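You operate a simulated robot arm through the tools that you are given. There is no shell and no other tool.

Carry out the task below with a simulated two-armed robot. There is one attempt and no reset: what you move stays moved.

JOB
Take the blue cloth from the wash table top and lay it out flat on the left half of the bench.

The check looks at the end state, three seconds after you hand in, the way a careful person would. Anything else that was tipped, shoved, dropped, spilled or broken makes it a failure. Flat cloth is picked up by pressing the open fingertips on it (5 to 10 N) and closing them slowly along it; thin cloth reads only 2 to 8 mm in the jaws.

ROBOT AND FRAMES
Two 7-joint arms with two-finger parallel grippers on one trunk, on a base that drives. Base frame: it is fixed to the floor where the robot stands at the start and does not move with it; the origin is under the middle of the robot, x ahead of it, y to its left, z up. Units: mm, rad, N and s.
The left shoulder is at the start at [60, 147, 543], the right one opposite. With the tool pointing down near the work surface each hand reaches from about 100 to 600 mm from the robot's upright axis, wherever it stands, measured 20 degrees to its own side. Places, roughly: left half of the bench [-900, -1400, 800]. Payload 3.43 kg a hand.
The tool frame of a hand sits at the grasp point between the pads (the TCP): z along the fingers, y along the line on which they close. The tips reach 30 mm beyond it. The gripper opens to 94 mm. The fingers are 28 mm wide and 10 mm thick; the gripper's body (50 by 96 mm) begins 55 mm behind the TCP.
Orientation is that of the tool frame in the base frame, as a unit quaternion [x, y, z, w]. With the fingers straight down and closing along the base's y, the tool's x points along the base's -x, its y along +y and its z along -z.

CONTROLS
- The arms move only by the tool arm_command. It takes "left_rows", "right_rows" or both (then of equal length, played together; a hand with none holds still); each is a list of rows, each a list of 3 entries, a list of its own where there are three numbers: the gripper command, from -1 (fully open) to 1 (shut), values between in proportion, then the shift along the tool's x, y, z in mm, then the turn, a rotation vector about the tool's x, y, z in rad. In form: [[hand, [dx, dy, dz], [wx, wy, wz]], ...]. A call has 1 to 20 rows; each row is the pose to reach, as a shift and turn from the pose commanded when the call began, along the tool's axes at that moment. A row lasts 0.2 s, in which the tool goes at most 50 mm and 0.15 rad; a call with a longer step from one row to the next is refused whole, and so is a gripper value outside its range. A pose out of reach is approached as far as the arm can. The call stops where the force on the tool passes 40 N (or 10 N more than at its start, if that is more) or the arm is blocked; 0.2 s more then pass. Each finger travels about 72 mm/s and halts on what it meets, pressing with about 26 N; the grip force reading is that of the motor and also rises with nothing between the fingers. The clock runs only during rows and for 0.2 s after the last one: add rows that repeat a pose to give the fingers time. It gives the time, the measured TCP pose, the force on the tool (base axes), the opening and the grip force at its end, in the units of the frame above (readings bear some noise), with the torque about the TCP (base axes, N m) and any sound that the robot's microphone picked up.
- Cameras (640 x 400 px; columns grow to the right, rows downward): "scene" is now at [61.1, 2.6, 1189.8]; the picture's right is [0.04, -1.00, 0.00], its down [-0.46, -0.02, -0.89] and it looks along [0.88, 0.03, -0.46] (base axes); focal length 250 px, centre (320, 200). "left" rides on the left gripper at [76, -14, -103] in its tool frame; the picture's right is [0.18, 0.98, 0.00], its down [-0.75, 0.14, -0.64] and it looks along [-0.63, 0.12, 0.77] (tool axes); focal length 243 px, centre (320, 200). "right" rides on the right gripper at [76, 14, -103] in its tool frame; the picture's right is [-0.18, 0.98, 0.00], its down [-0.75, -0.14, -0.64] and it looks along [-0.63, -0.12, 0.77] (tool axes); focal length 243 px, centre (320, 200). There is no depth. A picture from a camera that has moved, and an enlarged one, comes with that camera's place and axes in the base frame and with its lens.
- get_image(camera): a new picture of that camera. The clock stands still meanwhile.
- move_column(by): slides the trunk up (or, below 0, down) by that many mm; the arms and the scene camera ride with it, the base frame stays. It gives what a move gives, with no picture.
- roll_base(legs): drives the robot by 1 to 6 legs, each [ahead, left, turn to the left] in mm, mm and rad, along the robot's own axes; the way and the turn of a leg run together, so that a leg with both is an arc; at most 1500 mm and 3.142 rad a leg. The arms and the cameras ride along, it lands a little off, and it stops where it bumps. It gives what a move gives.
- aim_head(pan, tilt): turns the head with the scene camera to pan (to the left, within 1.501 rad either way) and tilt (down, from -0.506 to 1.204), counted from straight ahead of the robot. It gives what a move gives.
- close_up(camera, box): a new picture of the part [left, top, right, bottom] of that camera's present view, enlarged. The clock stands still meanwhile.
- finish_job(): hands the job in; it is judged then, once.

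Places have to be worked out from the pictures, the camera data and where the tool is seen. Open the grippers and draw the arms clear of the work before you hand the job in, unless the task says otherwise.

The tools are called after ">>>" as a command line: name --argument value ..., lists and objects as JSON in quotes. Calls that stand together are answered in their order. arm_command: Moves the arms, as the interface text tells. Its arguments: {"type":"object","properties":{"left_rows":{"type":"array"},"right_rows":{"type":"array"}},"required":[]} The other tools are called the same way: move_column (by) slides the trunk up or down; roll_base (legs) drives the base; aim_head (pan, tilt) turns the head that bears the scene camera; get_image (camera) takes a picture; close_up (camera, box) takes an enlarged picture of a part of a camera's view; finish_job () hands the job in.

At the start:

```text
time_s: 0.0
left_ee_pos: [289.6, 116.2, 1000.1]
left_ee_rot: [-0.001, 1.0, -0.001, 0.001]
left_ft_force: [-0.4, 0.6, 1.0]
left_moment: [0.02, -0.03, 0.01]
left_grip_width: 94.2
left_finger_force: 0.0
right_ee_pos: [289.0, -118.7, 1000.3]
right_ee_rot: [-0.001, 1.0, 0.0, 0.002]
right_ft_force: [0.1, 0.1, -0.4]
right_moment: [0.03, 0.02, -0.01]
right_grip_width: 94.0
right_finger_force: 0.2
trunk travel left (down, up): [-250.0, 0.0]
robot x, y, heading: [3.5, -0.6, -0.003]
head pan, tilt: [0.037, 0.483]
```

scene: 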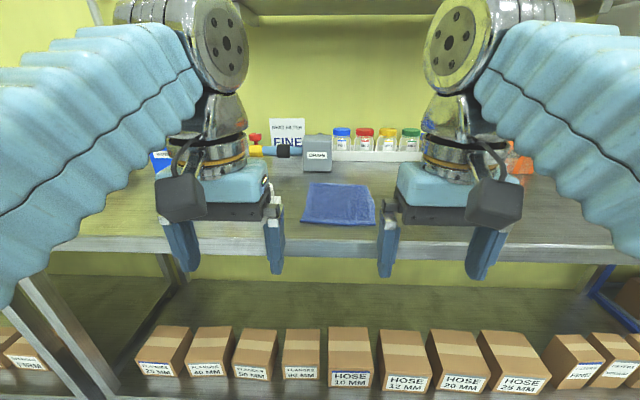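
right: 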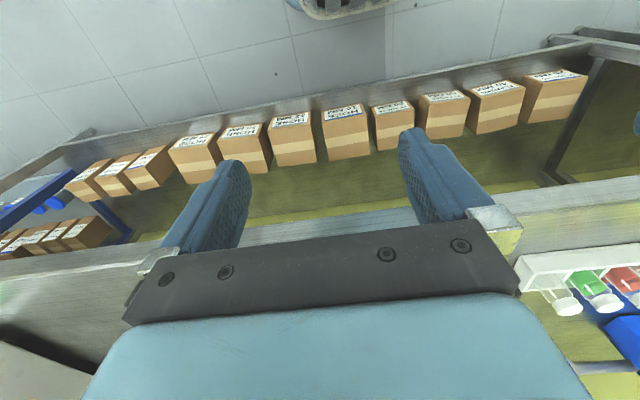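
left: 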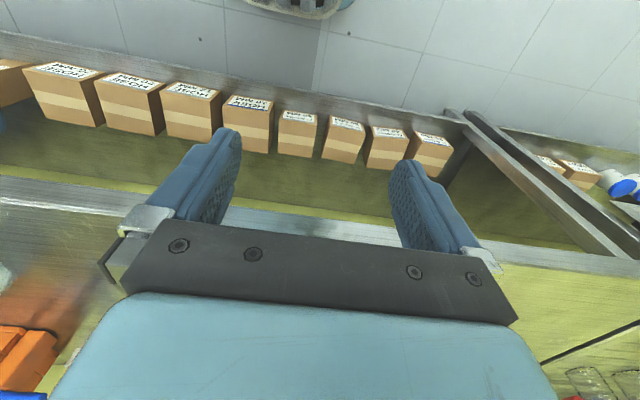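

The cloth appears to lie folded on the surface right in front of the robot, around pixel (338, 204) of the scene view. I'll take a closer look at it before moving.

>>> close_up --camera "scene" --box '[220, 100, 460, 250]'

>>> get_image --camera "scene"

```text
2.67 times, centred on (340, 175) of scene
camera zoom: at [61.1, 2.6, 1189.8], right [0.04, -1.0, 0.0], down [-0.46, -0.02, -0.89], along [0.88, 0.03, -0.46], focal length 666 px, centre (267, 267)
```

zoom: 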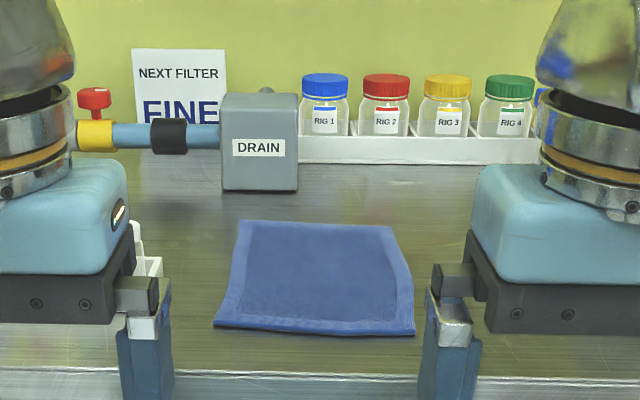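

```text
taken
camera scene: at [61.1, 2.6, 1189.8], right [0.04, -1.0, 0.0], down [-0.46, -0.02, -0.89], along [0.88, 0.03, -0.46], focal length 250 px, centre (320, 200)
```

scene: 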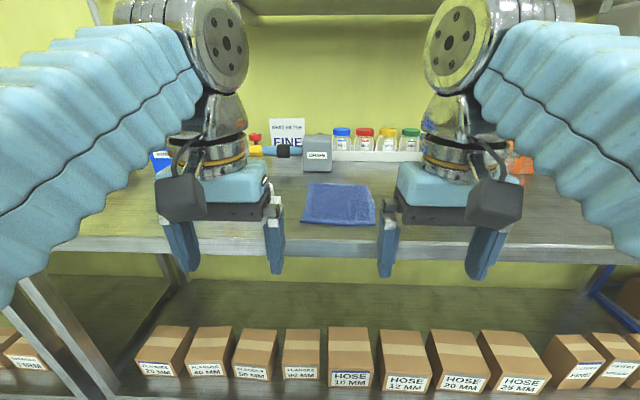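

The cloth lies flat on the wash table with a drain box, a pipe with valve and jars behind it. Next I look around with the head, to see the table's sides and then the bench.

>>> aim_head --pan -1.4 --tilt 0.4

>>> get_image --camera "scene"

>>> aim_head --pan 1.4 --tilt 0.4

>>> get_image --camera "scene"

```text
time_s: 1.6
left_ee_pos: [289.3, 116.0, 1000.3]
left_ee_rot: [0.0, 1.0, -0.001, 0.002]
left_ft_force: [0.1, -0.5, -0.4]
left_moment: [-0.01, 0.0, 0.01]
left_grip_width: 94.0
left_finger_force: 0.1
right_ee_pos: [289.8, -117.3, 999.9]
right_ee_rot: [0.0, 1.0, -0.001, 0.001]
right_ft_force: [0.7, 0.2, 0.0]
right_moment: [0.0, 0.03, -0.03]
right_grip_width: 94.0
right_finger_force: 0.0
trunk travel left (down, up): [-250.0, 0.0]
robot x, y, heading: [-2.2, -1.7, -0.002]
head pan, tilt: [-1.4, 0.4]
```

```text
taken
camera scene: at [-14.3, -92.1, 1197.5], right [-0.99, -0.17, 0.0], down [-0.07, 0.38, -0.92], along [0.16, -0.91, -0.39], focal length 250 px, centre (320, 200)
```

scene: 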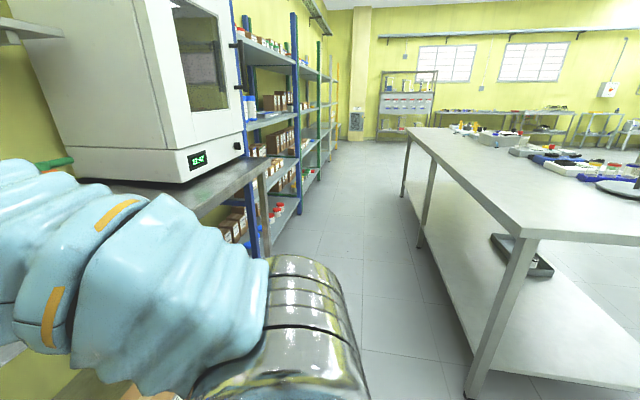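

```text
time_s: 4.0
left_ee_pos: [289.5, 115.4, 1000.4]
left_ee_rot: [0.0, 1.0, -0.001, 0.001]
left_ft_force: [0.8, 0.3, -0.4]
left_moment: [0.01, 0.0, 0.01]
left_grip_width: 93.9
left_finger_force: 0.0
right_ee_pos: [290.2, -117.7, 999.7]
right_ee_rot: [0.0, 1.0, 0.0, 0.001]
right_ft_force: [0.2, 0.3, 1.1]
right_moment: [0.05, -0.01, 0.0]
right_grip_width: 93.8
right_finger_force: 0.1
trunk travel left (down, up): [-250.0, 0.0]
robot x, y, heading: [-1.0, -1.2, -0.002]
head pan, tilt: [1.4, 0.4]
```

```text
taken
camera scene: at [-14.3, 90.5, 1197.5], right [0.99, -0.17, 0.0], down [-0.07, -0.38, -0.92], along [0.16, 0.91, -0.39], focal length 250 px, centre (320, 200)
```

scene: 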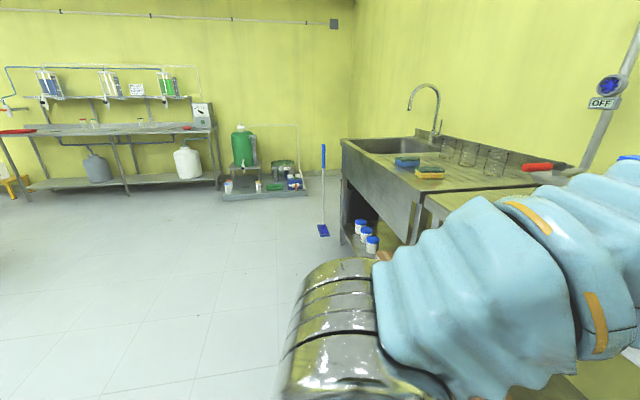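

The bench stands behind and to the right of the robot, running along -y from about y=-850, with items along its far side. I turn the head forward and steep down to see the base, the table's front edge and the cloth.

>>> aim_head --pan 0.0 --tilt 1.15

>>> get_image --camera "scene"

>>> aim_head --pan 0.0 --tilt 0.7

>>> get_image --camera "scene"

```text
time_s: 5.6
left_ee_pos: [289.6, 115.2, 999.3]
left_ee_rot: [0.0, 1.0, -0.001, 0.002]
left_ft_force: [0.4, -0.4, -0.5]
left_moment: [0.03, 0.02, 0.0]
left_grip_width: 94.0
left_finger_force: 0.1
right_ee_pos: [289.0, -116.2, 999.1]
right_ee_rot: [0.0, 1.0, 0.0, 0.001]
right_ft_force: [-0.4, -0.2, 0.4]
right_moment: [0.01, -0.01, 0.02]
right_grip_width: 94.0
right_finger_force: 0.0
trunk travel left (down, up): [-250.0, 0.0]
robot x, y, heading: [1.1, 0.9, 0.004]
head pan, tilt: [0.0, 1.15]
```

```text
taken
camera scene: at [29.5, -0.8, 1137.6], right [0.0, -1.0, 0.0], down [-0.91, 0.0, -0.41], along [0.41, 0.0, -0.91], focal length 250 px, centre (320, 200)
```

scene: 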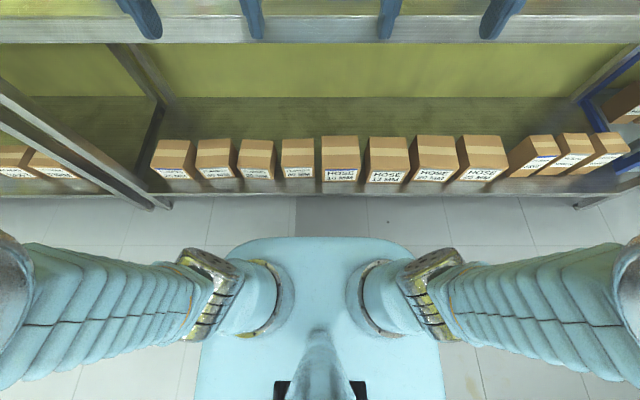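

```text
time_s: 6.5
left_ee_pos: [289.1, 116.5, 1000.5]
left_ee_rot: [0.0, 1.0, 0.0, 0.001]
left_ft_force: [0.0, -0.4, 0.1]
left_moment: [0.01, 0.0, 0.01]
left_grip_width: 93.9
left_finger_force: 0.0
right_ee_pos: [289.3, -116.7, 1000.7]
right_ee_rot: [0.0, 1.0, 0.0, 0.0]
right_ft_force: [-0.6, 0.6, 0.4]
right_moment: [0.02, 0.0, 0.02]
right_grip_width: 93.9
right_finger_force: 0.0
trunk travel left (down, up): [-250.0, 0.0]
robot x, y, heading: [-0.8, 1.3, -0.002]
head pan, tilt: [0.0, 0.7]
```

```text
taken
camera scene: at [54.8, -0.8, 1170.6], right [0.0, -1.0, 0.0], down [-0.64, 0.0, -0.76], along [0.76, 0.0, -0.64], focal length 250 px, centre (320, 200)
```

scene: 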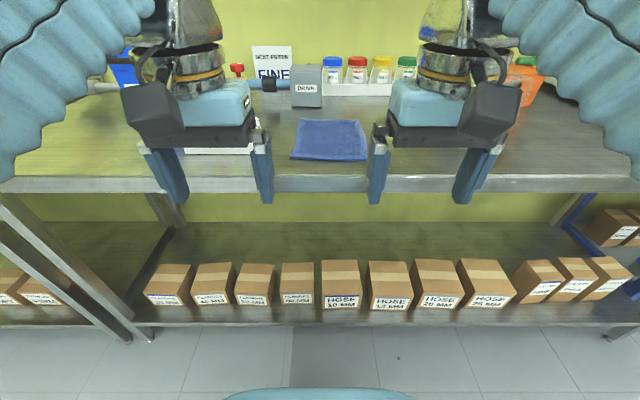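

The base front is around x=257 and the lower shelf edge around 440-480, so there is some room to drive ahead. First I move both hands forward 130 mm at their present height, to view the cloth with the hand cameras and triangulate its place.

>>> arm_command --left_rows '[[-1, [-40, 0, 0], [0, 0, 0]], [-1, [-80, 0, 0], [0, 0, 0]], [-1, [-120, 0, 0], [0, 0, 0]], [-1, [-130, 0, 0], [0, 0, 0]]]' --right_rows '[[-1, [-40, 0, 0], [0, 0, 0]], [-1, [-80, 0, 0], [0, 0, 0]], [-1, [-120, 0, 0], [0, 0, 0]], [-1, [-130, 0, 0], [0, 0, 0]]]'

>>> get_image --camera "left"

>>> get_image --camera "right"

>>> get_image --camera "scene"

```text
time_s: 7.5
left_ee_pos: [371.3, 114.6, 999.7]
left_ee_rot: [0.001, 1.0, -0.001, 0.002]
left_ft_force: [0.4, 0.0, -0.3]
left_moment: [-0.01, 0.0, 0.02]
left_grip_width: 94.1
left_finger_force: 0.0
left hand out of reach, approached as far as the arm can: row 3, 4
right_ee_pos: [377.6, -117.4, 997.8]
right_ee_rot: [0.0, 1.0, 0.001, 0.002]
right_ft_force: [0.0, -0.2, 0.3]
right_moment: [0.01, 0.0, 0.0]
right_grip_width: 94.1
right_finger_force: 0.1
right hand out of reach, approached as far as the arm can: row 3, 4
trunk travel left (down, up): [-250.0, 0.0]
robot x, y, heading: [3.5, -1.0, 0.003]
head pan, tilt: [0.0, 0.7]
```

```text
taken
camera left: at [295.7, 99.6, 1100.1], right [-0.18, 0.98, 0.0], down [0.75, 0.14, 0.65], along [0.63, 0.12, -0.76], focal length 243 px, centre (320, 200)
```

left: 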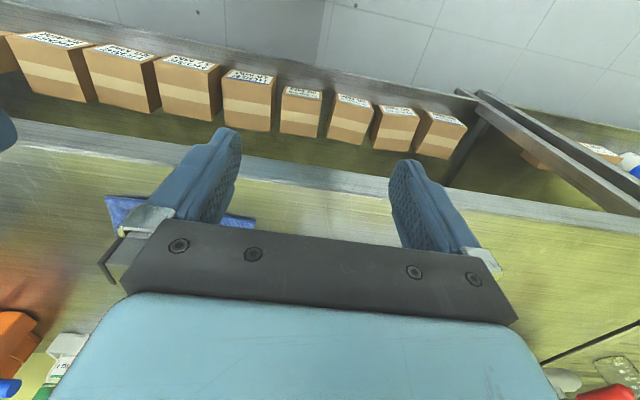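

```text
taken
camera right: at [302.2, -103.4, 1100.2], right [0.18, 0.98, 0.0], down [0.75, -0.14, 0.64], along [0.63, -0.12, -0.76], focal length 243 px, centre (320, 200)
```

right: 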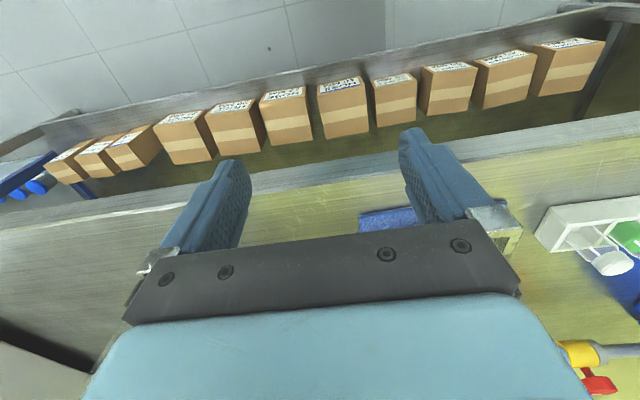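

```text
taken
camera scene: at [54.6, -0.8, 1170.7], right [0.0, -1.0, 0.0], down [-0.64, 0.0, -0.77], along [0.77, 0.0, -0.64], focal length 250 px, centre (320, 200)
```

scene: 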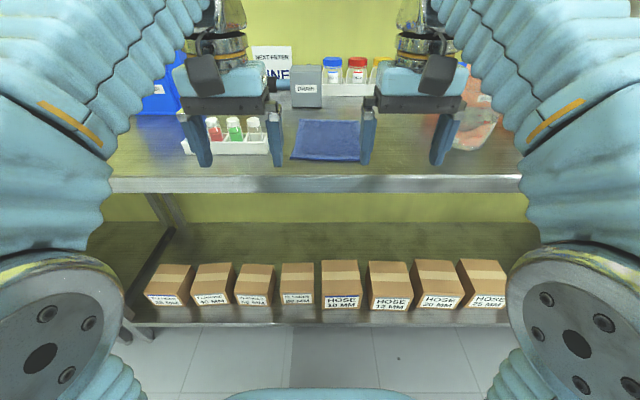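

The hands stop near x=375 at this height. Triangulating the near-right cloth corner from both views gives about x=500, y=-97, z=900; I zoom in to see whether the cloth is folded.

>>> close_up --camera "scene" --box '[270, 100, 390, 175]'

>>> close_up --camera "right" --box '[300, 150, 460, 250]'

>>> close_up --camera "left" --box '[60, 150, 300, 300]'

```text
5.33 times, centred on (330, 138) of scene
camera zoom: at [54.6, -0.8, 1170.7], right [0.0, -1.0, 0.0], down [-0.64, 0.0, -0.77], along [0.77, 0.0, -0.64], focal length 1331 px, centre (267, 533)
```

zoom: 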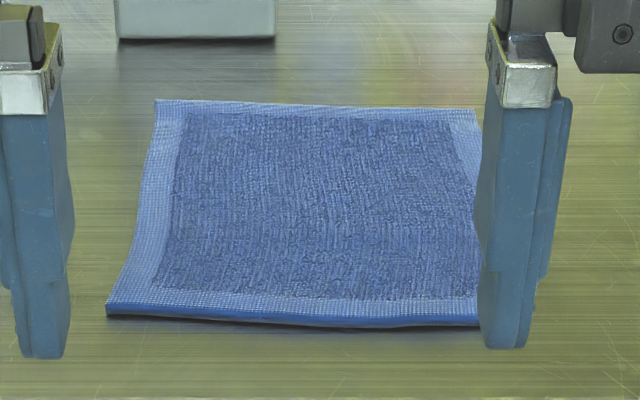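

```text
4.00 times, centred on (380, 200) of right
camera zoom: at [302.2, -103.4, 1100.2], right [0.18, 0.98, 0.0], down [0.75, -0.14, 0.64], along [0.63, -0.12, -0.76], focal length 970 px, centre (80, 200)
```

zoom: 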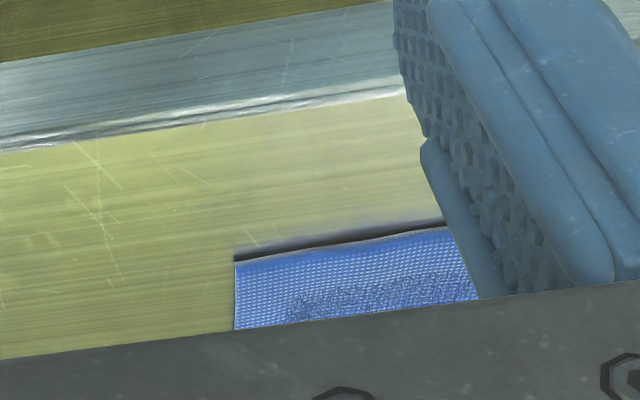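

```text
2.67 times, centred on (180, 225) of left
camera zoom: at [295.7, 99.6, 1100.1], right [-0.18, 0.98, 0.0], down [0.75, 0.14, 0.65], along [0.63, 0.12, -0.76], focal length 647 px, centre (693, 133)
```

zoom: 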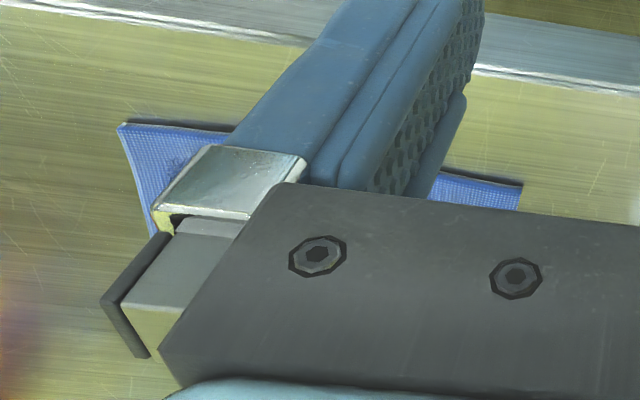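

The cloth is a single, hemmed layer about 160 by 205 mm; its near corners are at about (503, 64) and (497, -96), with the top at z≈900. A small vial rack stands close to its left edge, so I zoom in on that and on the right side.

>>> close_up --camera "scene" --box '[150, 50, 310, 170]'

>>> close_up --camera "scene" --box '[350, 50, 530, 170]'

>>> close_up --camera "right" --box '[480, 160, 640, 400]'

```text
3.33 times, centred on (230, 110) of scene
camera zoom: at [54.6, -0.8, 1170.7], right [0.0, -1.0, 0.0], down [-0.64, 0.0, -0.77], along [0.77, 0.0, -0.64], focal length 832 px, centre (620, 500)
```

zoom: 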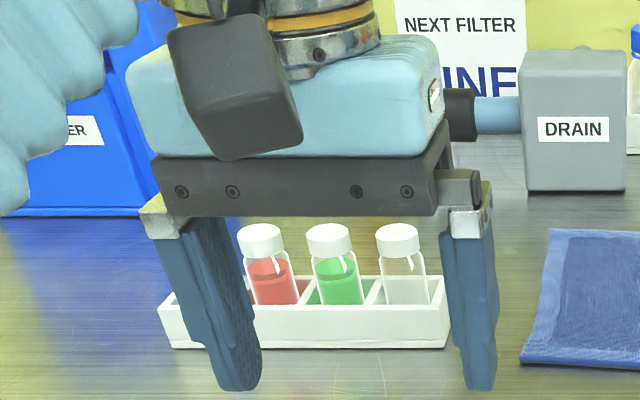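

```text
3.33 times, centred on (440, 110) of scene
camera zoom: at [54.6, -0.8, 1170.7], right [0.0, -1.0, 0.0], down [-0.64, 0.0, -0.77], along [0.77, 0.0, -0.64], focal length 832 px, centre (-80, 500)
```

zoom: 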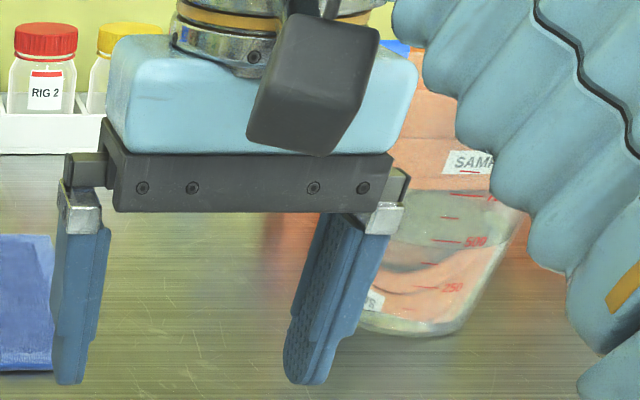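

```text
1.67 times, centred on (560, 280) of right
camera zoom: at [302.2, -103.4, 1100.2], right [0.18, 0.98, 0.0], down [0.75, -0.14, 0.64], along [0.63, -0.12, -0.76], focal length 404 px, centre (-80, 67)
```

zoom: 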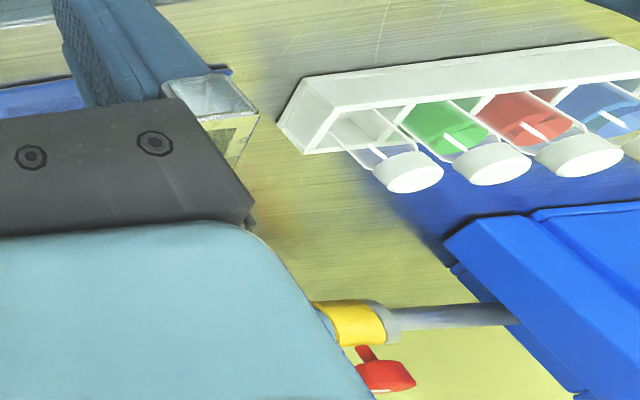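

The rack (y 112–290, vials up to z≈970) and the beaker (about (549, -334)) are both outside the space I need. I'll grip both near corners with fingers closing along x and the hand cameras outward, so I turn both hands 90° here while drawing them back a little.

>>> arm_command --left_rows '[[-1, [10, 0, 0], [0, 0, 0.143]], [-1, [20, 0, 0], [0, 0, 0.286]], [-1, [30, 0, 0], [0, 0, 0.429]], [-1, [40, 0, 0], [0, 0, 0.571]], [-1, [50, 0, 0], [0, 0, 0.714]], [-1, [60, 0, 0], [0, 0, 0.857]], [-1, [70, 0, 0], [0, 0, 1.0]], [-1, [80, 0, 0], [0, 0, 1.143]], [-1, [80, 0, 0], [0, 0, 1.285]], [-1, [80, 0, 0], [0, 0, 1.428]], [-1, [80, 0, 0], [0, 0, 1.571]]]' --right_rows '[[-1, [10, 0, 0], [0, 0, -0.143]], [-1, [20, 0, 0], [0, 0, -0.286]], [-1, [30, 0, 0], [0, 0, -0.429]], [-1, [40, 0, 0], [0, 0, -0.571]], [-1, [50, 0, 0], [0, 0, -0.714]], [-1, [60, 0, 0], [0, 0, -0.857]], [-1, [70, 0, 0], [0, 0, -1.0]], [-1, [80, 0, 0], [0, 0, -1.143]], [-1, [80, 0, 0], [0, 0, -1.285]], [-1, [80, 0, 0], [0, 0, -1.428]], [-1, [80, 0, 0], [0, 0, -1.571]]]'

>>> get_image --camera "scene"

```text
time_s: 9.9
left_ee_pos: [291.0, 113.3, 997.8]
left_ee_rot: [0.708, 0.706, 0.001, 0.001]
left_ft_force: [-0.5, 0.2, 0.3]
left_moment: [0.0, 0.0, 0.0]
left_grip_width: 93.9
left_finger_force: 0.1
right_ee_pos: [300.3, -116.9, 998.4]
right_ee_rot: [0.708, -0.706, 0.001, -0.001]
right_ft_force: [-0.3, 0.2, 0.2]
right_moment: [-0.02, 0.01, -0.03]
right_grip_width: 94.0
right_finger_force: 0.0
trunk travel left (down, up): [-250.0, 0.0]
robot x, y, heading: [-2.2, 0.9, 0.002]
head pan, tilt: [0.0, 0.7]
```

```text
taken
camera scene: at [54.8, -0.8, 1170.7], right [0.0, -1.0, 0.0], down [-0.64, 0.0, -0.76], along [0.76, 0.0, -0.64], focal length 250 px, centre (320, 200)
```

scene: 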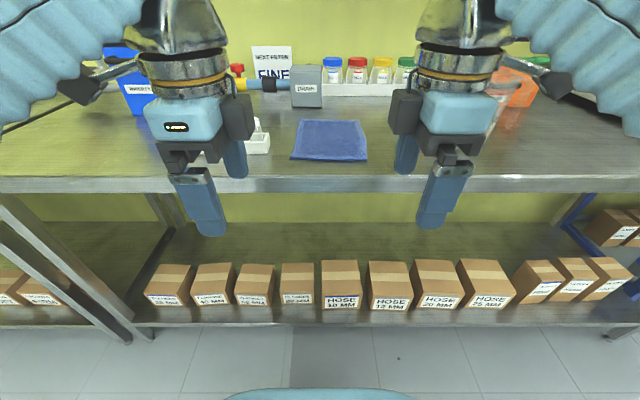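

The hands turned fine, pointing down with the fingers closing along x. The way ahead is clear (base front ~257, shelf edge ~445), so I drive 120 mm forward to bring the cloth's near edge into reach.

>>> roll_base --legs '[[120, 0, 0]]'

>>> get_image --camera "scene"

>>> get_image --camera "left"

>>> get_image --camera "right"

```text
time_s: 11.1
left_ee_pos: [411.0, 114.2, 997.4]
left_ee_rot: [0.707, 0.708, 0.0, 0.002]
left_ft_force: [-1.1, -0.5, -0.6]
left_moment: [-0.01, 0.0, -0.02]
left_grip_width: 94.1
left_finger_force: 0.0
right_ee_pos: [420.1, -118.3, 998.7]
right_ee_rot: [0.708, -0.707, 0.001, 0.0]
right_ft_force: [-0.8, 1.0, -0.2]
right_moment: [-0.03, -0.02, -0.01]
right_grip_width: 94.1
right_finger_force: 0.0
trunk travel left (down, up): [-250.0, 0.0]
robot x, y, heading: [117.8, 3.5, 0.001]
head pan, tilt: [0.0, 0.7]
```

```text
taken
camera scene: at [175.0, -0.8, 1170.7], right [0.0, -1.0, 0.0], down [-0.64, 0.0, -0.77], along [0.77, 0.0, -0.64], focal length 250 px, centre (320, 200)
```

scene: 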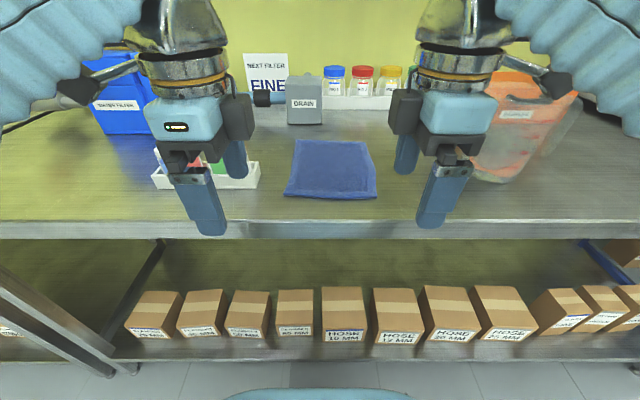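

```text
taken
camera left: at [398.0, 189.5, 1097.5], right [0.98, 0.18, 0.0], down [0.14, -0.75, 0.64], along [0.12, -0.63, -0.77], focal length 243 px, centre (320, 200)
```

left: 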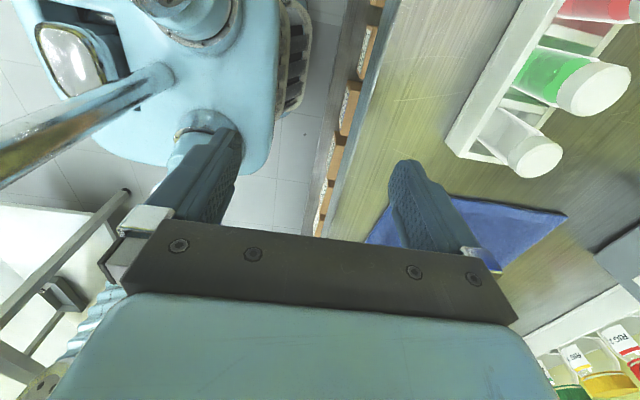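

```text
taken
camera right: at [405.8, -192.9, 1100.9], right [-0.98, 0.18, 0.0], down [0.14, 0.75, 0.64], along [0.12, 0.63, -0.77], focal length 243 px, centre (320, 200)
```

right: 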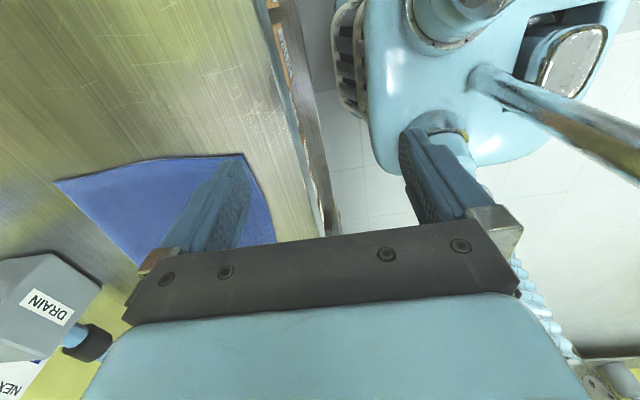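

The cloth corners now compute to (497,-96), (694,-100), (702,56), (503,64). I move the left hand above (535, 45) and the right above (530, -78) at z≈960, with the fingers part closed to about 36 mm.

>>> arm_command --left_rows '[[-0.5, [0, 0, 30], [0, 0, 0]], [0.0, [-20, 40, 37], [0, 0, 0]], [0.234, [-40, 80, 37], [0, 0, 0]], [0.234, [-60, 110, 37], [0, 0, 0]], [0.234, [-69, 124, 37], [0, 0, 0]], [0.234, [-69, 124, 37], [0, 0, 0]]]' --right_rows '[[-0.5, [0, 0, 30], [0, 0, 0]], [0.0, [-10, -40, 38], [0, 0, 0]], [0.234, [-20, -75, 38], [0, 0, 0]], [0.234, [-30, -100, 38], [0, 0, 0]], [0.234, [-40, -110, 38], [0, 0, 0]], [0.234, [-40, -110, 38], [0, 0, 0]]]'

>>> get_image --camera "scene"

>>> get_image --camera "left"

>>> get_image --camera "right"

```text
time_s: 12.5
left_ee_pos: [534.8, 42.8, 958.1]
left_ee_rot: [0.707, 0.707, 0.001, 0.001]
left_ft_force: [0.2, 1.4, -0.3]
left_moment: [-0.02, -0.02, -0.03]
left_grip_width: 36.4
left_finger_force: 0.0
right_ee_pos: [529.8, -78.8, 958.7]
right_ee_rot: [-0.707, 0.707, -0.002, 0.001]
right_ft_force: [0.1, 0.0, -0.6]
right_moment: [0.05, 0.05, -0.02]
right_grip_width: 36.0
right_finger_force: 0.1
trunk travel left (down, up): [-250.0, 0.0]
robot x, y, heading: [123.2, 1.7, -0.003]
head pan, tilt: [0.0, 0.7]
```

```text
taken
camera scene: at [175.4, -0.9, 1170.6], right [0.0, -1.0, 0.0], down [-0.64, 0.0, -0.76], along [0.76, 0.0, -0.64], focal length 250 px, centre (320, 200)
```

scene: 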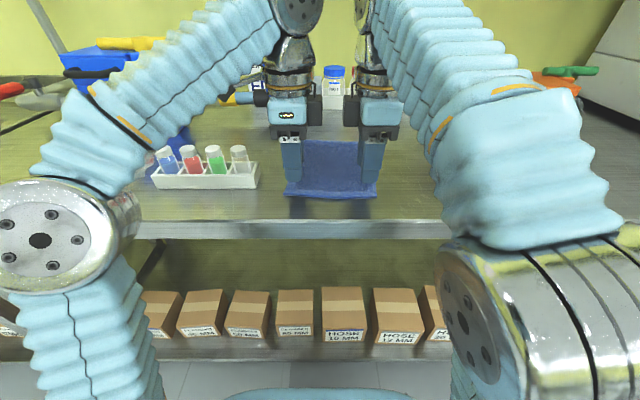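

```text
taken
camera left: at [521.6, 118.6, 1058.4], right [0.98, 0.18, 0.0], down [0.14, -0.75, 0.64], along [0.12, -0.63, -0.77], focal length 243 px, centre (320, 200)
```

left: 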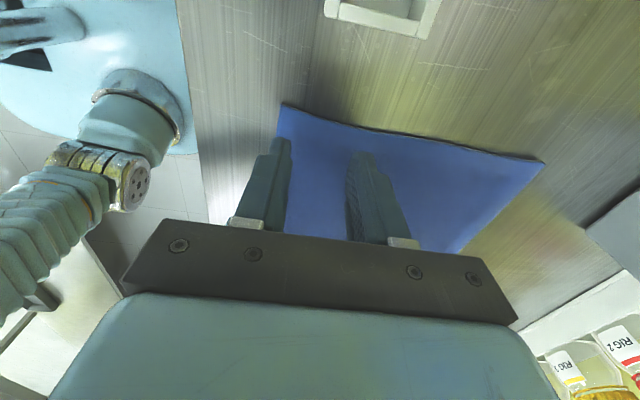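

```text
taken
camera right: at [515.5, -154.1, 1060.9], right [-0.98, 0.18, 0.0], down [0.14, 0.75, 0.64], along [0.12, 0.63, -0.77], focal length 243 px, centre (320, 200)
```

right: 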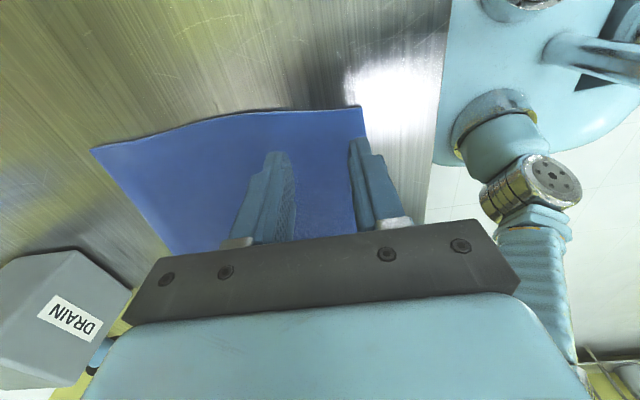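

Both hands hover over the near hem; the left camera puts the near-left corner at x≈507, so I shift the left hand 4 mm further in. Then I lower both by 20 mm, leaving the fingertips some 8 mm above the cloth.

>>> arm_command --left_rows '[[0.234, [2, 4, 10], [0, 0, 0]], [0.234, [2, 4, 20], [0, 0, 0]], [0.234, [2, 4, 20], [0, 0, 0]]]' --right_rows '[[0.234, [0, -2, 10], [0, 0, 0]], [0.234, [0, -2, 20], [0, 0, 0]], [0.234, [0, -2, 20], [0, 0, 0]]]'

>>> get_image --camera "left"

>>> get_image --camera "right"

```text
time_s: 13.3
left_ee_pos: [540.1, 43.4, 937.6]
left_ee_rot: [0.707, 0.707, 0.001, 0.001]
left_ft_force: [0.2, 0.1, 0.2]
left_moment: [0.05, 0.01, -0.01]
left_grip_width: 36.1
left_finger_force: 0.0
right_ee_pos: [531.6, -79.5, 939.0]
right_ee_rot: [0.707, -0.707, 0.001, 0.0]
right_ft_force: [0.0, -0.3, -0.8]
right_moment: [0.01, -0.04, 0.0]
right_grip_width: 35.9
right_finger_force: 0.1
trunk travel left (down, up): [-250.0, 0.0]
robot x, y, heading: [119.3, 0.5, -0.004]
head pan, tilt: [0.0, 0.7]
```

```text
taken
camera left: at [526.0, 121.3, 1038.3], right [0.98, 0.18, 0.0], down [0.14, -0.75, 0.64], along [0.12, -0.63, -0.77], focal length 243 px, centre (320, 200)
```

left: 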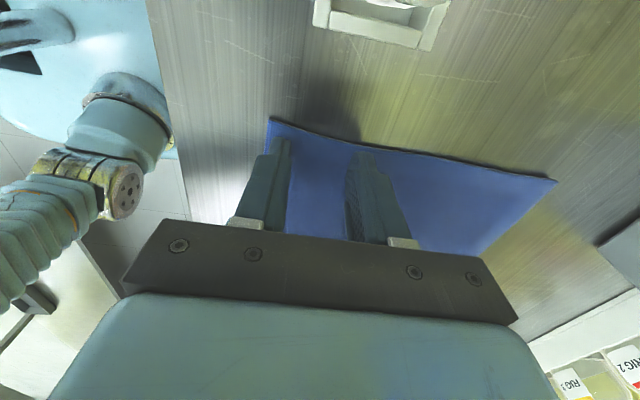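

```text
taken
camera right: at [517.5, -154.0, 1041.6], right [-0.98, 0.18, 0.0], down [0.14, 0.75, 0.64], along [0.12, 0.63, -0.77], focal length 243 px, centre (320, 200)
```

right: 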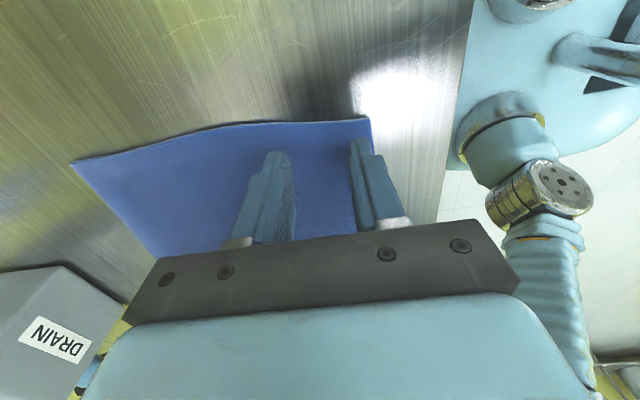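

Both fingertips are over the cloth near the hem, a few millimetres above it. I lower 6 mm in small steps and read the contact forces.

>>> arm_command --left_rows '[[0.234, [0, 0, 2], [0, 0, 0]], [0.234, [0, 0, 4], [0, 0, 0]], [0.234, [0, 0, 6], [0, 0, 0]]]' --right_rows '[[0.234, [0, 0, 2], [0, 0, 0]], [0.234, [0, 0, 4], [0, 0, 0]], [0.234, [0, 0, 6], [0, 0, 0]]]'

```text
time_s: 14.1
left_ee_pos: [538.7, 45.4, 934.6]
left_ee_rot: [0.708, 0.706, 0.001, 0.002]
left_ft_force: [1.4, -0.5, 4.0]
left_moment: [-0.02, 0.04, 0.02]
left_grip_width: 35.9
left_finger_force: 0.0
right_ee_pos: [530.6, -78.1, 936.1]
right_ee_rot: [0.707, -0.707, 0.001, 0.0]
right_ft_force: [0.1, 0.6, 0.4]
right_moment: [0.01, 0.0, 0.03]
right_grip_width: 36.1
right_finger_force: 0.1
trunk travel left (down, up): [-250.0, 0.0]
robot x, y, heading: [120.2, 1.6, 0.003]
head pan, tilt: [0.0, 0.7]
```

The left hand reads 4 N (contact, tips at about z=904), the right nearly nothing. I lower the left 1 mm and the right 2 mm more.

>>> arm_command --left_rows '[[0.234, [0, 0, 0.5], [0, 0, 0]], [0.234, [0, 0, 1], [0, 0, 0]]]' --right_rows '[[0.234, [0, 0, 1], [0, 0, 0]], [0.234, [0, 0, 2], [0, 0, 0]]]'

```text
time_s: 14.7
left_ee_pos: [539.4, 45.9, 933.1]
left_ee_rot: [0.708, 0.707, 0.001, 0.002]
left_ft_force: [0.7, -0.6, 4.2]
left_moment: [-0.06, 0.0, 0.0]
left_grip_width: 35.8
left_finger_force: 0.1
right_ee_pos: [530.5, -77.4, 934.1]
right_ee_rot: [-0.707, 0.707, -0.001, 0.001]
right_ft_force: [-0.1, -2.2, 10.5]
right_moment: [-0.08, 0.0, 0.02]
right_grip_width: 36.0
right_finger_force: 0.0
trunk travel left (down, up): [-250.0, 0.0]
robot x, y, heading: [119.1, 1.3, -0.0]
head pan, tilt: [0.0, 0.7]
```

Right reads 10.5 N, left 4.2 N. I ease the right up half a millimetre and press the left 1 mm more to have both in the 5–10 N band.

>>> arm_command --left_rows '[[0.234, [0, 0, 1], [0, 0, 0]], [0.234, [0, 0, 1.2], [0, 0, 0]]]' --right_rows '[[0.234, [0, 0, -0.3], [0, 0, 0]], [0.234, [0, 0, -0.5], [0, 0, 0]]]'

```text
time_s: 15.3
left_ee_pos: [538.9, 44.7, 932.3]
left_ee_rot: [0.707, 0.707, 0.001, 0.002]
left_ft_force: [-1.2, 0.8, 15.0]
left_moment: [0.02, 0.18, 0.0]
left_grip_width: 36.1
left_finger_force: 0.1
right_ee_pos: [531.2, -76.2, 934.2]
right_ee_rot: [-0.707, 0.707, -0.001, 0.001]
right_ft_force: [-0.2, -0.9, 4.8]
right_moment: [-0.04, 0.0, -0.01]
right_grip_width: 36.1
right_finger_force: 0.0
trunk travel left (down, up): [-250.0, 0.0]
robot x, y, heading: [119.5, 2.0, -0.001]
head pan, tilt: [0.0, 0.7]
```

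The contact stiffness is near 10 N/mm. I take the left up 0.6 mm and the right down 0.25 mm.

>>> arm_command --left_rows '[[0.234, [0, 0, -0.6], [0, 0, 0]], [0.234, [0, 0, -0.6], [0, 0, 0]]]' --right_rows '[[0.234, [0, 0, 0.25], [0, 0, 0]], [0.234, [0, 0, 0.25], [0, 0, 0]]]'

```text
time_s: 15.9
left_ee_pos: [539.0, 45.4, 932.8]
left_ee_rot: [0.707, 0.707, 0.001, 0.002]
left_ft_force: [-2.5, 1.1, 13.2]
left_moment: [-0.01, 0.12, -0.01]
left_grip_width: 36.1
left_finger_force: 0.0
right_ee_pos: [530.8, -77.7, 933.2]
right_ee_rot: [-0.707, 0.707, -0.002, 0.001]
right_ft_force: [-1.9, -0.4, 2.9]
right_moment: [-0.02, 0.07, 0.01]
right_grip_width: 36.0
right_finger_force: 0.1
trunk travel left (down, up): [-250.0, 0.0]
robot x, y, heading: [121.9, 0.7, -0.0]
head pan, tilt: [0.0, 0.7]
```

Left still reads 13 N, right 3 N; another small correction of left up 0.5 and right down 0.5 mm.

>>> arm_command --left_rows '[[0.234, [0, 0, -0.5], [0, 0, 0]], [0.234, [0, 0, -0.5], [0, 0, 0]]]' --right_rows '[[0.234, [0, 0, 0.5], [0, 0, 0]], [0.234, [0, 0, 0.5], [0, 0, 0]]]'

```text
time_s: 16.5
left_ee_pos: [539.4, 46.0, 933.4]
left_ee_rot: [0.707, 0.707, 0.001, 0.003]
left_ft_force: [-0.1, -0.9, 5.9]
left_moment: [-0.01, 0.02, 0.04]
left_grip_width: 35.8
left_finger_force: 0.0
right_ee_pos: [529.8, -77.2, 932.6]
right_ee_rot: [-0.707, 0.707, -0.002, 0.001]
right_ft_force: [-2.8, 1.2, 14.6]
right_moment: [0.02, 0.1, 0.03]
right_grip_width: 36.0
right_finger_force: 0.0
trunk travel left (down, up): [-250.0, 0.0]
robot x, y, heading: [119.5, 1.0, 0.001]
head pan, tilt: [0.0, 0.7]
```

Left is at 5.9 N, right 14.6 N; I ease the right up by 0.4 mm and hold the left.

>>> arm_command --left_rows '[[0.234, [0, 0, 0.1], [0, 0, 0]], [0.234, [0, 0, 0.1], [0, 0, 0]]]' --right_rows '[[0.234, [0, 0, -0.4], [0, 0, 0]], [0.234, [0, 0, -0.4], [0, 0, 0]]]'

```text
time_s: 17.1
left_ee_pos: [541.0, 46.1, 933.8]
left_ee_rot: [0.707, 0.708, 0.001, 0.002]
left_ft_force: [-0.2, -1.5, 4.2]
left_moment: [-0.03, 0.06, -0.01]
left_grip_width: 36.2
left_finger_force: 0.0
right_ee_pos: [530.6, -77.5, 932.7]
right_ee_rot: [0.707, -0.707, 0.002, -0.001]
right_ft_force: [-2.0, 0.7, 10.7]
right_moment: [0.03, 0.11, -0.03]
right_grip_width: 35.8
right_finger_force: 0.0
trunk travel left (down, up): [-250.0, 0.0]
robot x, y, heading: [121.0, 1.3, -0.0]
head pan, tilt: [0.0, 0.7]
```

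Forces are now about 4 N and 11 N; I trim both slightly and close both grippers slowly along the cloth, about 10 mm/s.

>>> arm_command --left_rows '[[0.234, [0, 0, 0.3], [0, 0, 0]], [0.28, [0, 0, 0.3], [0, 0, 0]], [0.325, [0, 0, 0.3], [0, 0, 0]], [0.37, [0, 0, 0.3], [0, 0, 0]], [0.415, [0, 0, 0.3], [0, 0, 0]], [0.46, [0, 0, 0.3], [0, 0, 0]], [0.505, [0, 0, 0.3], [0, 0, 0]], [0.55, [0, 0, 0.3], [0, 0, 0]], [0.595, [0, 0, 0.3], [0, 0, 0]], [0.64, [0, 0, 0.3], [0, 0, 0]], [0.685, [0, 0, 0.3], [0, 0, 0]], [0.73, [0, 0, 0.3], [0, 0, 0]], [0.775, [0, 0, 0.3], [0, 0, 0]], [0.82, [0, 0, 0.3], [0, 0, 0]], [0.865, [0, 0, 0.3], [0, 0, 0]], [0.91, [0, 0, 0.3], [0, 0, 0]], [0.955, [0, 0, 0.3], [0, 0, 0]], [1.0, [0, 0, 0.3], [0, 0, 0]], [1.0, [0, 0, 0.3], [0, 0, 0]], [1.0, [0, 0, 0.3], [0, 0, 0]]]' --right_rows '[[0.234, [0, 0, -0.2], [0, 0, 0]], [0.28, [0, 0, -0.2], [0, 0, 0]], [0.325, [0, 0, -0.2], [0, 0, 0]], [0.37, [0, 0, -0.2], [0, 0, 0]], [0.415, [0, 0, -0.2], [0, 0, 0]], [0.46, [0, 0, -0.2], [0, 0, 0]], [0.505, [0, 0, -0.2], [0, 0, 0]], [0.55, [0, 0, -0.2], [0, 0, 0]], [0.595, [0, 0, -0.2], [0, 0, 0]], [0.64, [0, 0, -0.2], [0, 0, 0]], [0.685, [0, 0, -0.2], [0, 0, 0]], [0.73, [0, 0, -0.2], [0, 0, 0]], [0.775, [0, 0, -0.2], [0, 0, 0]], [0.82, [0, 0, -0.2], [0, 0, 0]], [0.865, [0, 0, -0.2], [0, 0, 0]], [0.91, [0, 0, -0.2], [0, 0, 0]], [0.955, [0, 0, -0.2], [0, 0, 0]], [1.0, [0, 0, -0.2], [0, 0, 0]], [1.0, [0, 0, -0.2], [0, 0, 0]], [1.0, [0, 0, -0.2], [0, 0, 0]]]'

>>> get_image --camera "left"

>>> get_image --camera "right"

>>> close_up --camera "scene" --box '[250, 120, 410, 220]'

```text
time_s: 21.3
left_ee_pos: [539.6, 46.4, 933.4]
left_ee_rot: [0.707, 0.707, 0.0, 0.002]
left_ft_force: [-0.3, -1.4, 7.8]
left_moment: [-0.05, 0.04, 0.0]
left_grip_width: 7.6
left_finger_force: 26.4
right_ee_pos: [531.9, -77.4, 934.1]
right_ee_rot: [-0.707, 0.707, 0.0, 0.0]
right_ft_force: [-0.1, 1.1, 5.3]
right_moment: [0.07, 0.01, 0.01]
right_grip_width: 8.2
right_finger_force: 26.5
trunk travel left (down, up): [-250.0, 0.0]
robot x, y, heading: [124.5, 2.0, 0.002]
head pan, tilt: [0.0, 0.7]
```

```text
taken
camera left: at [526.3, 121.9, 1033.8], right [0.98, 0.18, 0.0], down [0.14, -0.75, 0.64], along [0.12, -0.63, -0.77], focal length 243 px, centre (320, 200)
```

left: 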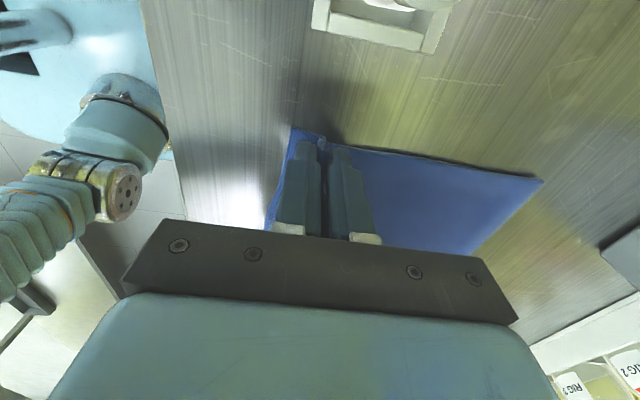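

```text
taken
camera right: at [517.4, -152.1, 1035.5], right [-0.98, 0.18, 0.0], down [0.14, 0.75, 0.64], along [0.12, 0.63, -0.77], focal length 243 px, centre (320, 200)
```

right: 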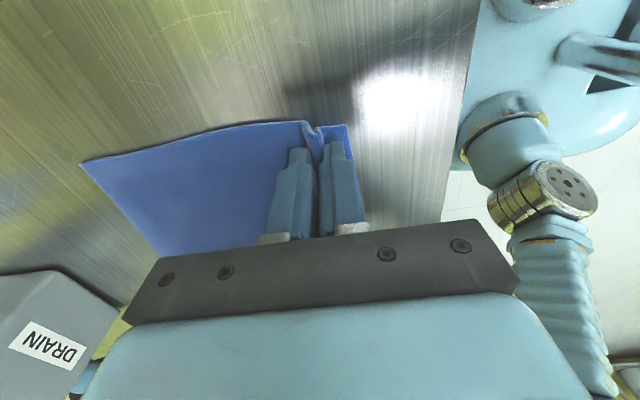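

```text
4.00 times, centred on (330, 170) of scene
camera zoom: at [174.6, -0.8, 1170.7], right [0.0, -1.0, 0.0], down [-0.64, 0.0, -0.77], along [0.77, 0.0, -0.64], focal length 998 px, centre (280, 320)
```

zoom: 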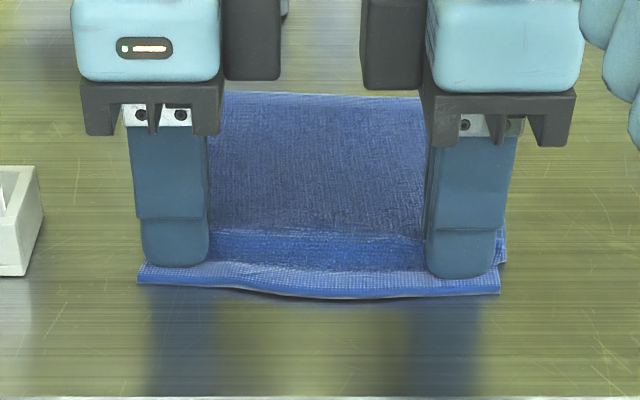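

Both jaws hold a fold of the cloth (7.6 and 8.2 mm, 26 N), a ridge along the near hem. I lift gently while drawing both hands back toward the robot together, to stay in reach.

>>> arm_command --left_rows '[[1, [0, 0, -10], [0, 0, 0]], [1, [0, 0, -20], [0, 0, 0]], [1, [0, -10, -30], [0, 0, 0]], [1, [0, -20, -40], [0, 0, 0]], [1, [0, -35, -45], [0, 0, 0]], [1, [0, -50, -50], [0, 0, 0]]]' --right_rows '[[1, [0, 0, -10], [0, 0, 0]], [1, [0, 0, -20], [0, 0, 0]], [1, [0, 10, -30], [0, 0, 0]], [1, [0, 20, -40], [0, 0, 0]], [1, [0, 35, -45], [0, 0, 0]], [1, [0, 50, -50], [0, 0, 0]]]'

>>> get_image --camera "scene"

>>> get_image --camera "left"

>>> get_image --camera "right"

```text
time_s: 22.7
left_ee_pos: [489.5, 45.8, 981.7]
left_ee_rot: [0.707, 0.707, 0.001, 0.0]
left_ft_force: [0.8, -0.8, -1.0]
left_moment: [-0.05, 0.01, -0.02]
left_grip_width: 7.7
left_finger_force: 26.1
right_ee_pos: [481.5, -77.7, 983.4]
right_ee_rot: [0.707, -0.707, 0.0, -0.002]
right_ft_force: [-0.1, 1.5, 0.1]
right_moment: [0.06, 0.0, 0.01]
right_grip_width: 8.0
right_finger_force: 25.6
trunk travel left (down, up): [-250.0, 0.0]
robot x, y, heading: [121.8, -2.1, -0.0]
head pan, tilt: [0.0, 0.7]
```

```text
taken
camera scene: at [175.4, -0.8, 1170.6], right [0.0, -1.0, 0.0], down [-0.64, 0.0, -0.76], along [0.76, 0.0, -0.64], focal length 250 px, centre (320, 200)
```

scene: 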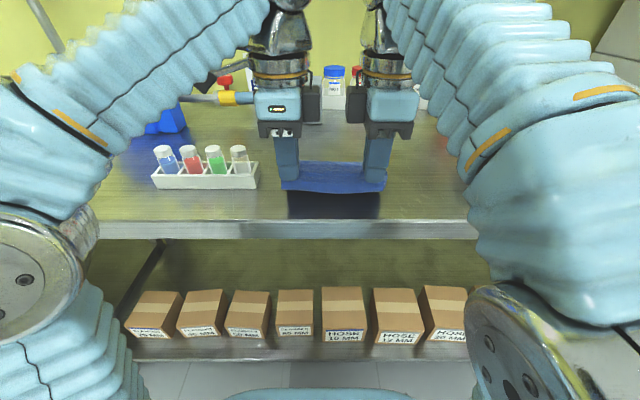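

```text
taken
camera left: at [476.6, 122.0, 1082.9], right [0.98, 0.18, 0.0], down [0.14, -0.75, 0.64], along [0.12, -0.63, -0.77], focal length 243 px, centre (320, 200)
```

left: 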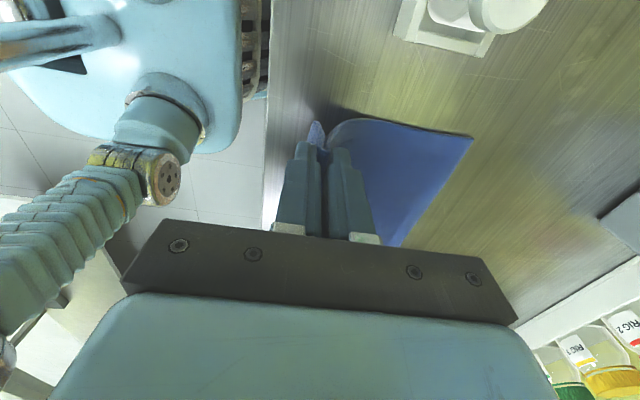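

```text
taken
camera right: at [468.4, -153.3, 1086.0], right [-0.98, 0.18, 0.0], down [0.14, 0.75, 0.64], along [0.12, 0.63, -0.77], focal length 243 px, centre (320, 200)
```

right: 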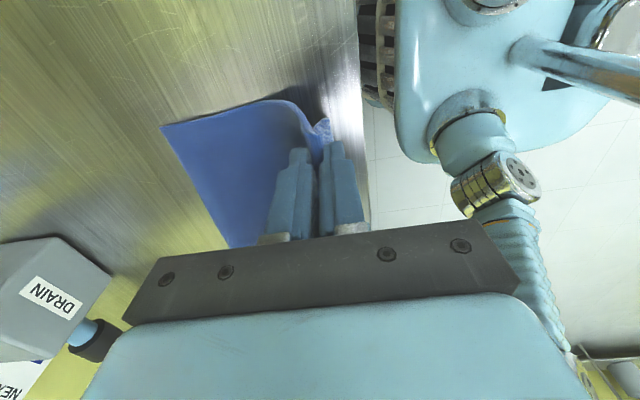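

The cloth is lifted cleanly by its near edge in both hands, trailing on the table. I lift and draw back a little further, then back the base away so that it slides off the table edge.

>>> arm_command --left_rows '[[1, [0, -20, -8], [0, 0, 0]], [1, [0, -40, -16], [0, 0, 0]], [1, [0, -60, -24], [0, 0, 0]], [1, [0, -80, -32], [0, 0, 0]], [1, [0, -90, -36], [0, 0, 0]]]' --right_rows '[[1, [0, 20, -8], [0, 0, 0]], [1, [0, 40, -16], [0, 0, 0]], [1, [0, 60, -24], [0, 0, 0]], [1, [0, 80, -32], [0, 0, 0]], [1, [0, 90, -36], [0, 0, 0]]]'

>>> get_image --camera "scene"

```text
time_s: 23.9
left_ee_pos: [411.3, 51.6, 991.7]
left_ee_rot: [0.709, 0.705, 0.0, 0.003]
left_ft_force: [2.7, -12.5, 1.6]
left_moment: [-0.36, -0.04, 0.06]
left_grip_width: 7.0
left_finger_force: 25.8
left hand out of reach, approached as far as the arm can: row 3, 4, 5
right_ee_pos: [431.6, -77.8, 1003.1]
right_ee_rot: [0.708, -0.706, 0.002, -0.001]
right_ft_force: [-2.8, 12.6, -2.2]
right_moment: [0.21, 0.09, 0.07]
right_grip_width: 7.9
right_finger_force: 25.5
right hand out of reach, approached as far as the arm can: row 3, 4, 5
trunk travel left (down, up): [-250.0, 0.0]
robot x, y, heading: [118.1, 3.3, 0.004]
head pan, tilt: [0.0, 0.7]
```

```text
taken
camera scene: at [175.1, 0.1, 1170.7], right [0.0, -1.0, 0.0], down [-0.64, 0.0, -0.76], along [0.76, 0.0, -0.64], focal length 250 px, centre (320, 200)
```

scene: 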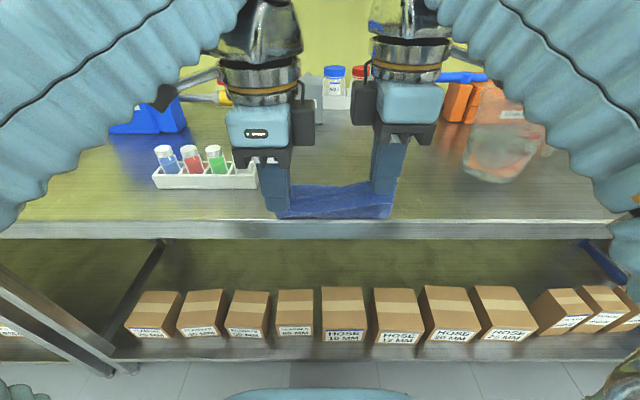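

The arms hit their reach limit at z≈1000 and moved unevenly, so there is 12 N of tension across the cloth. I bring both back level at z≈985 with the original spacing.

>>> arm_command --left_rows '[[1, [-3, 7, 2], [0, 0, 0]], [1, [-5, 14, 5], [0, 0, 0]], [1, [-6, 19, 7], [0, 0, 0]]]' --right_rows '[[1, [0, 3, 6], [0, 0, 0]], [1, [0, 6, 12], [0, 0, 0]], [1, [0, 8, 18], [0, 0, 0]]]'

```text
time_s: 24.7
left_ee_pos: [429.7, 45.3, 982.8]
left_ee_rot: [0.707, 0.707, 0.001, 0.002]
left_ft_force: [-0.5, 0.0, 0.3]
left_moment: [-0.01, -0.01, 0.01]
left_grip_width: 6.9
left_finger_force: 26.0
right_ee_pos: [425.2, -79.6, 984.5]
right_ee_rot: [-0.707, 0.707, -0.001, 0.0]
right_ft_force: [-1.0, 0.2, 1.7]
right_moment: [-0.01, -0.01, -0.01]
right_grip_width: 7.4
right_finger_force: 26.0
trunk travel left (down, up): [-250.0, 0.0]
robot x, y, heading: [119.3, 1.0, -0.001]
head pan, tilt: [0.0, 0.7]
```

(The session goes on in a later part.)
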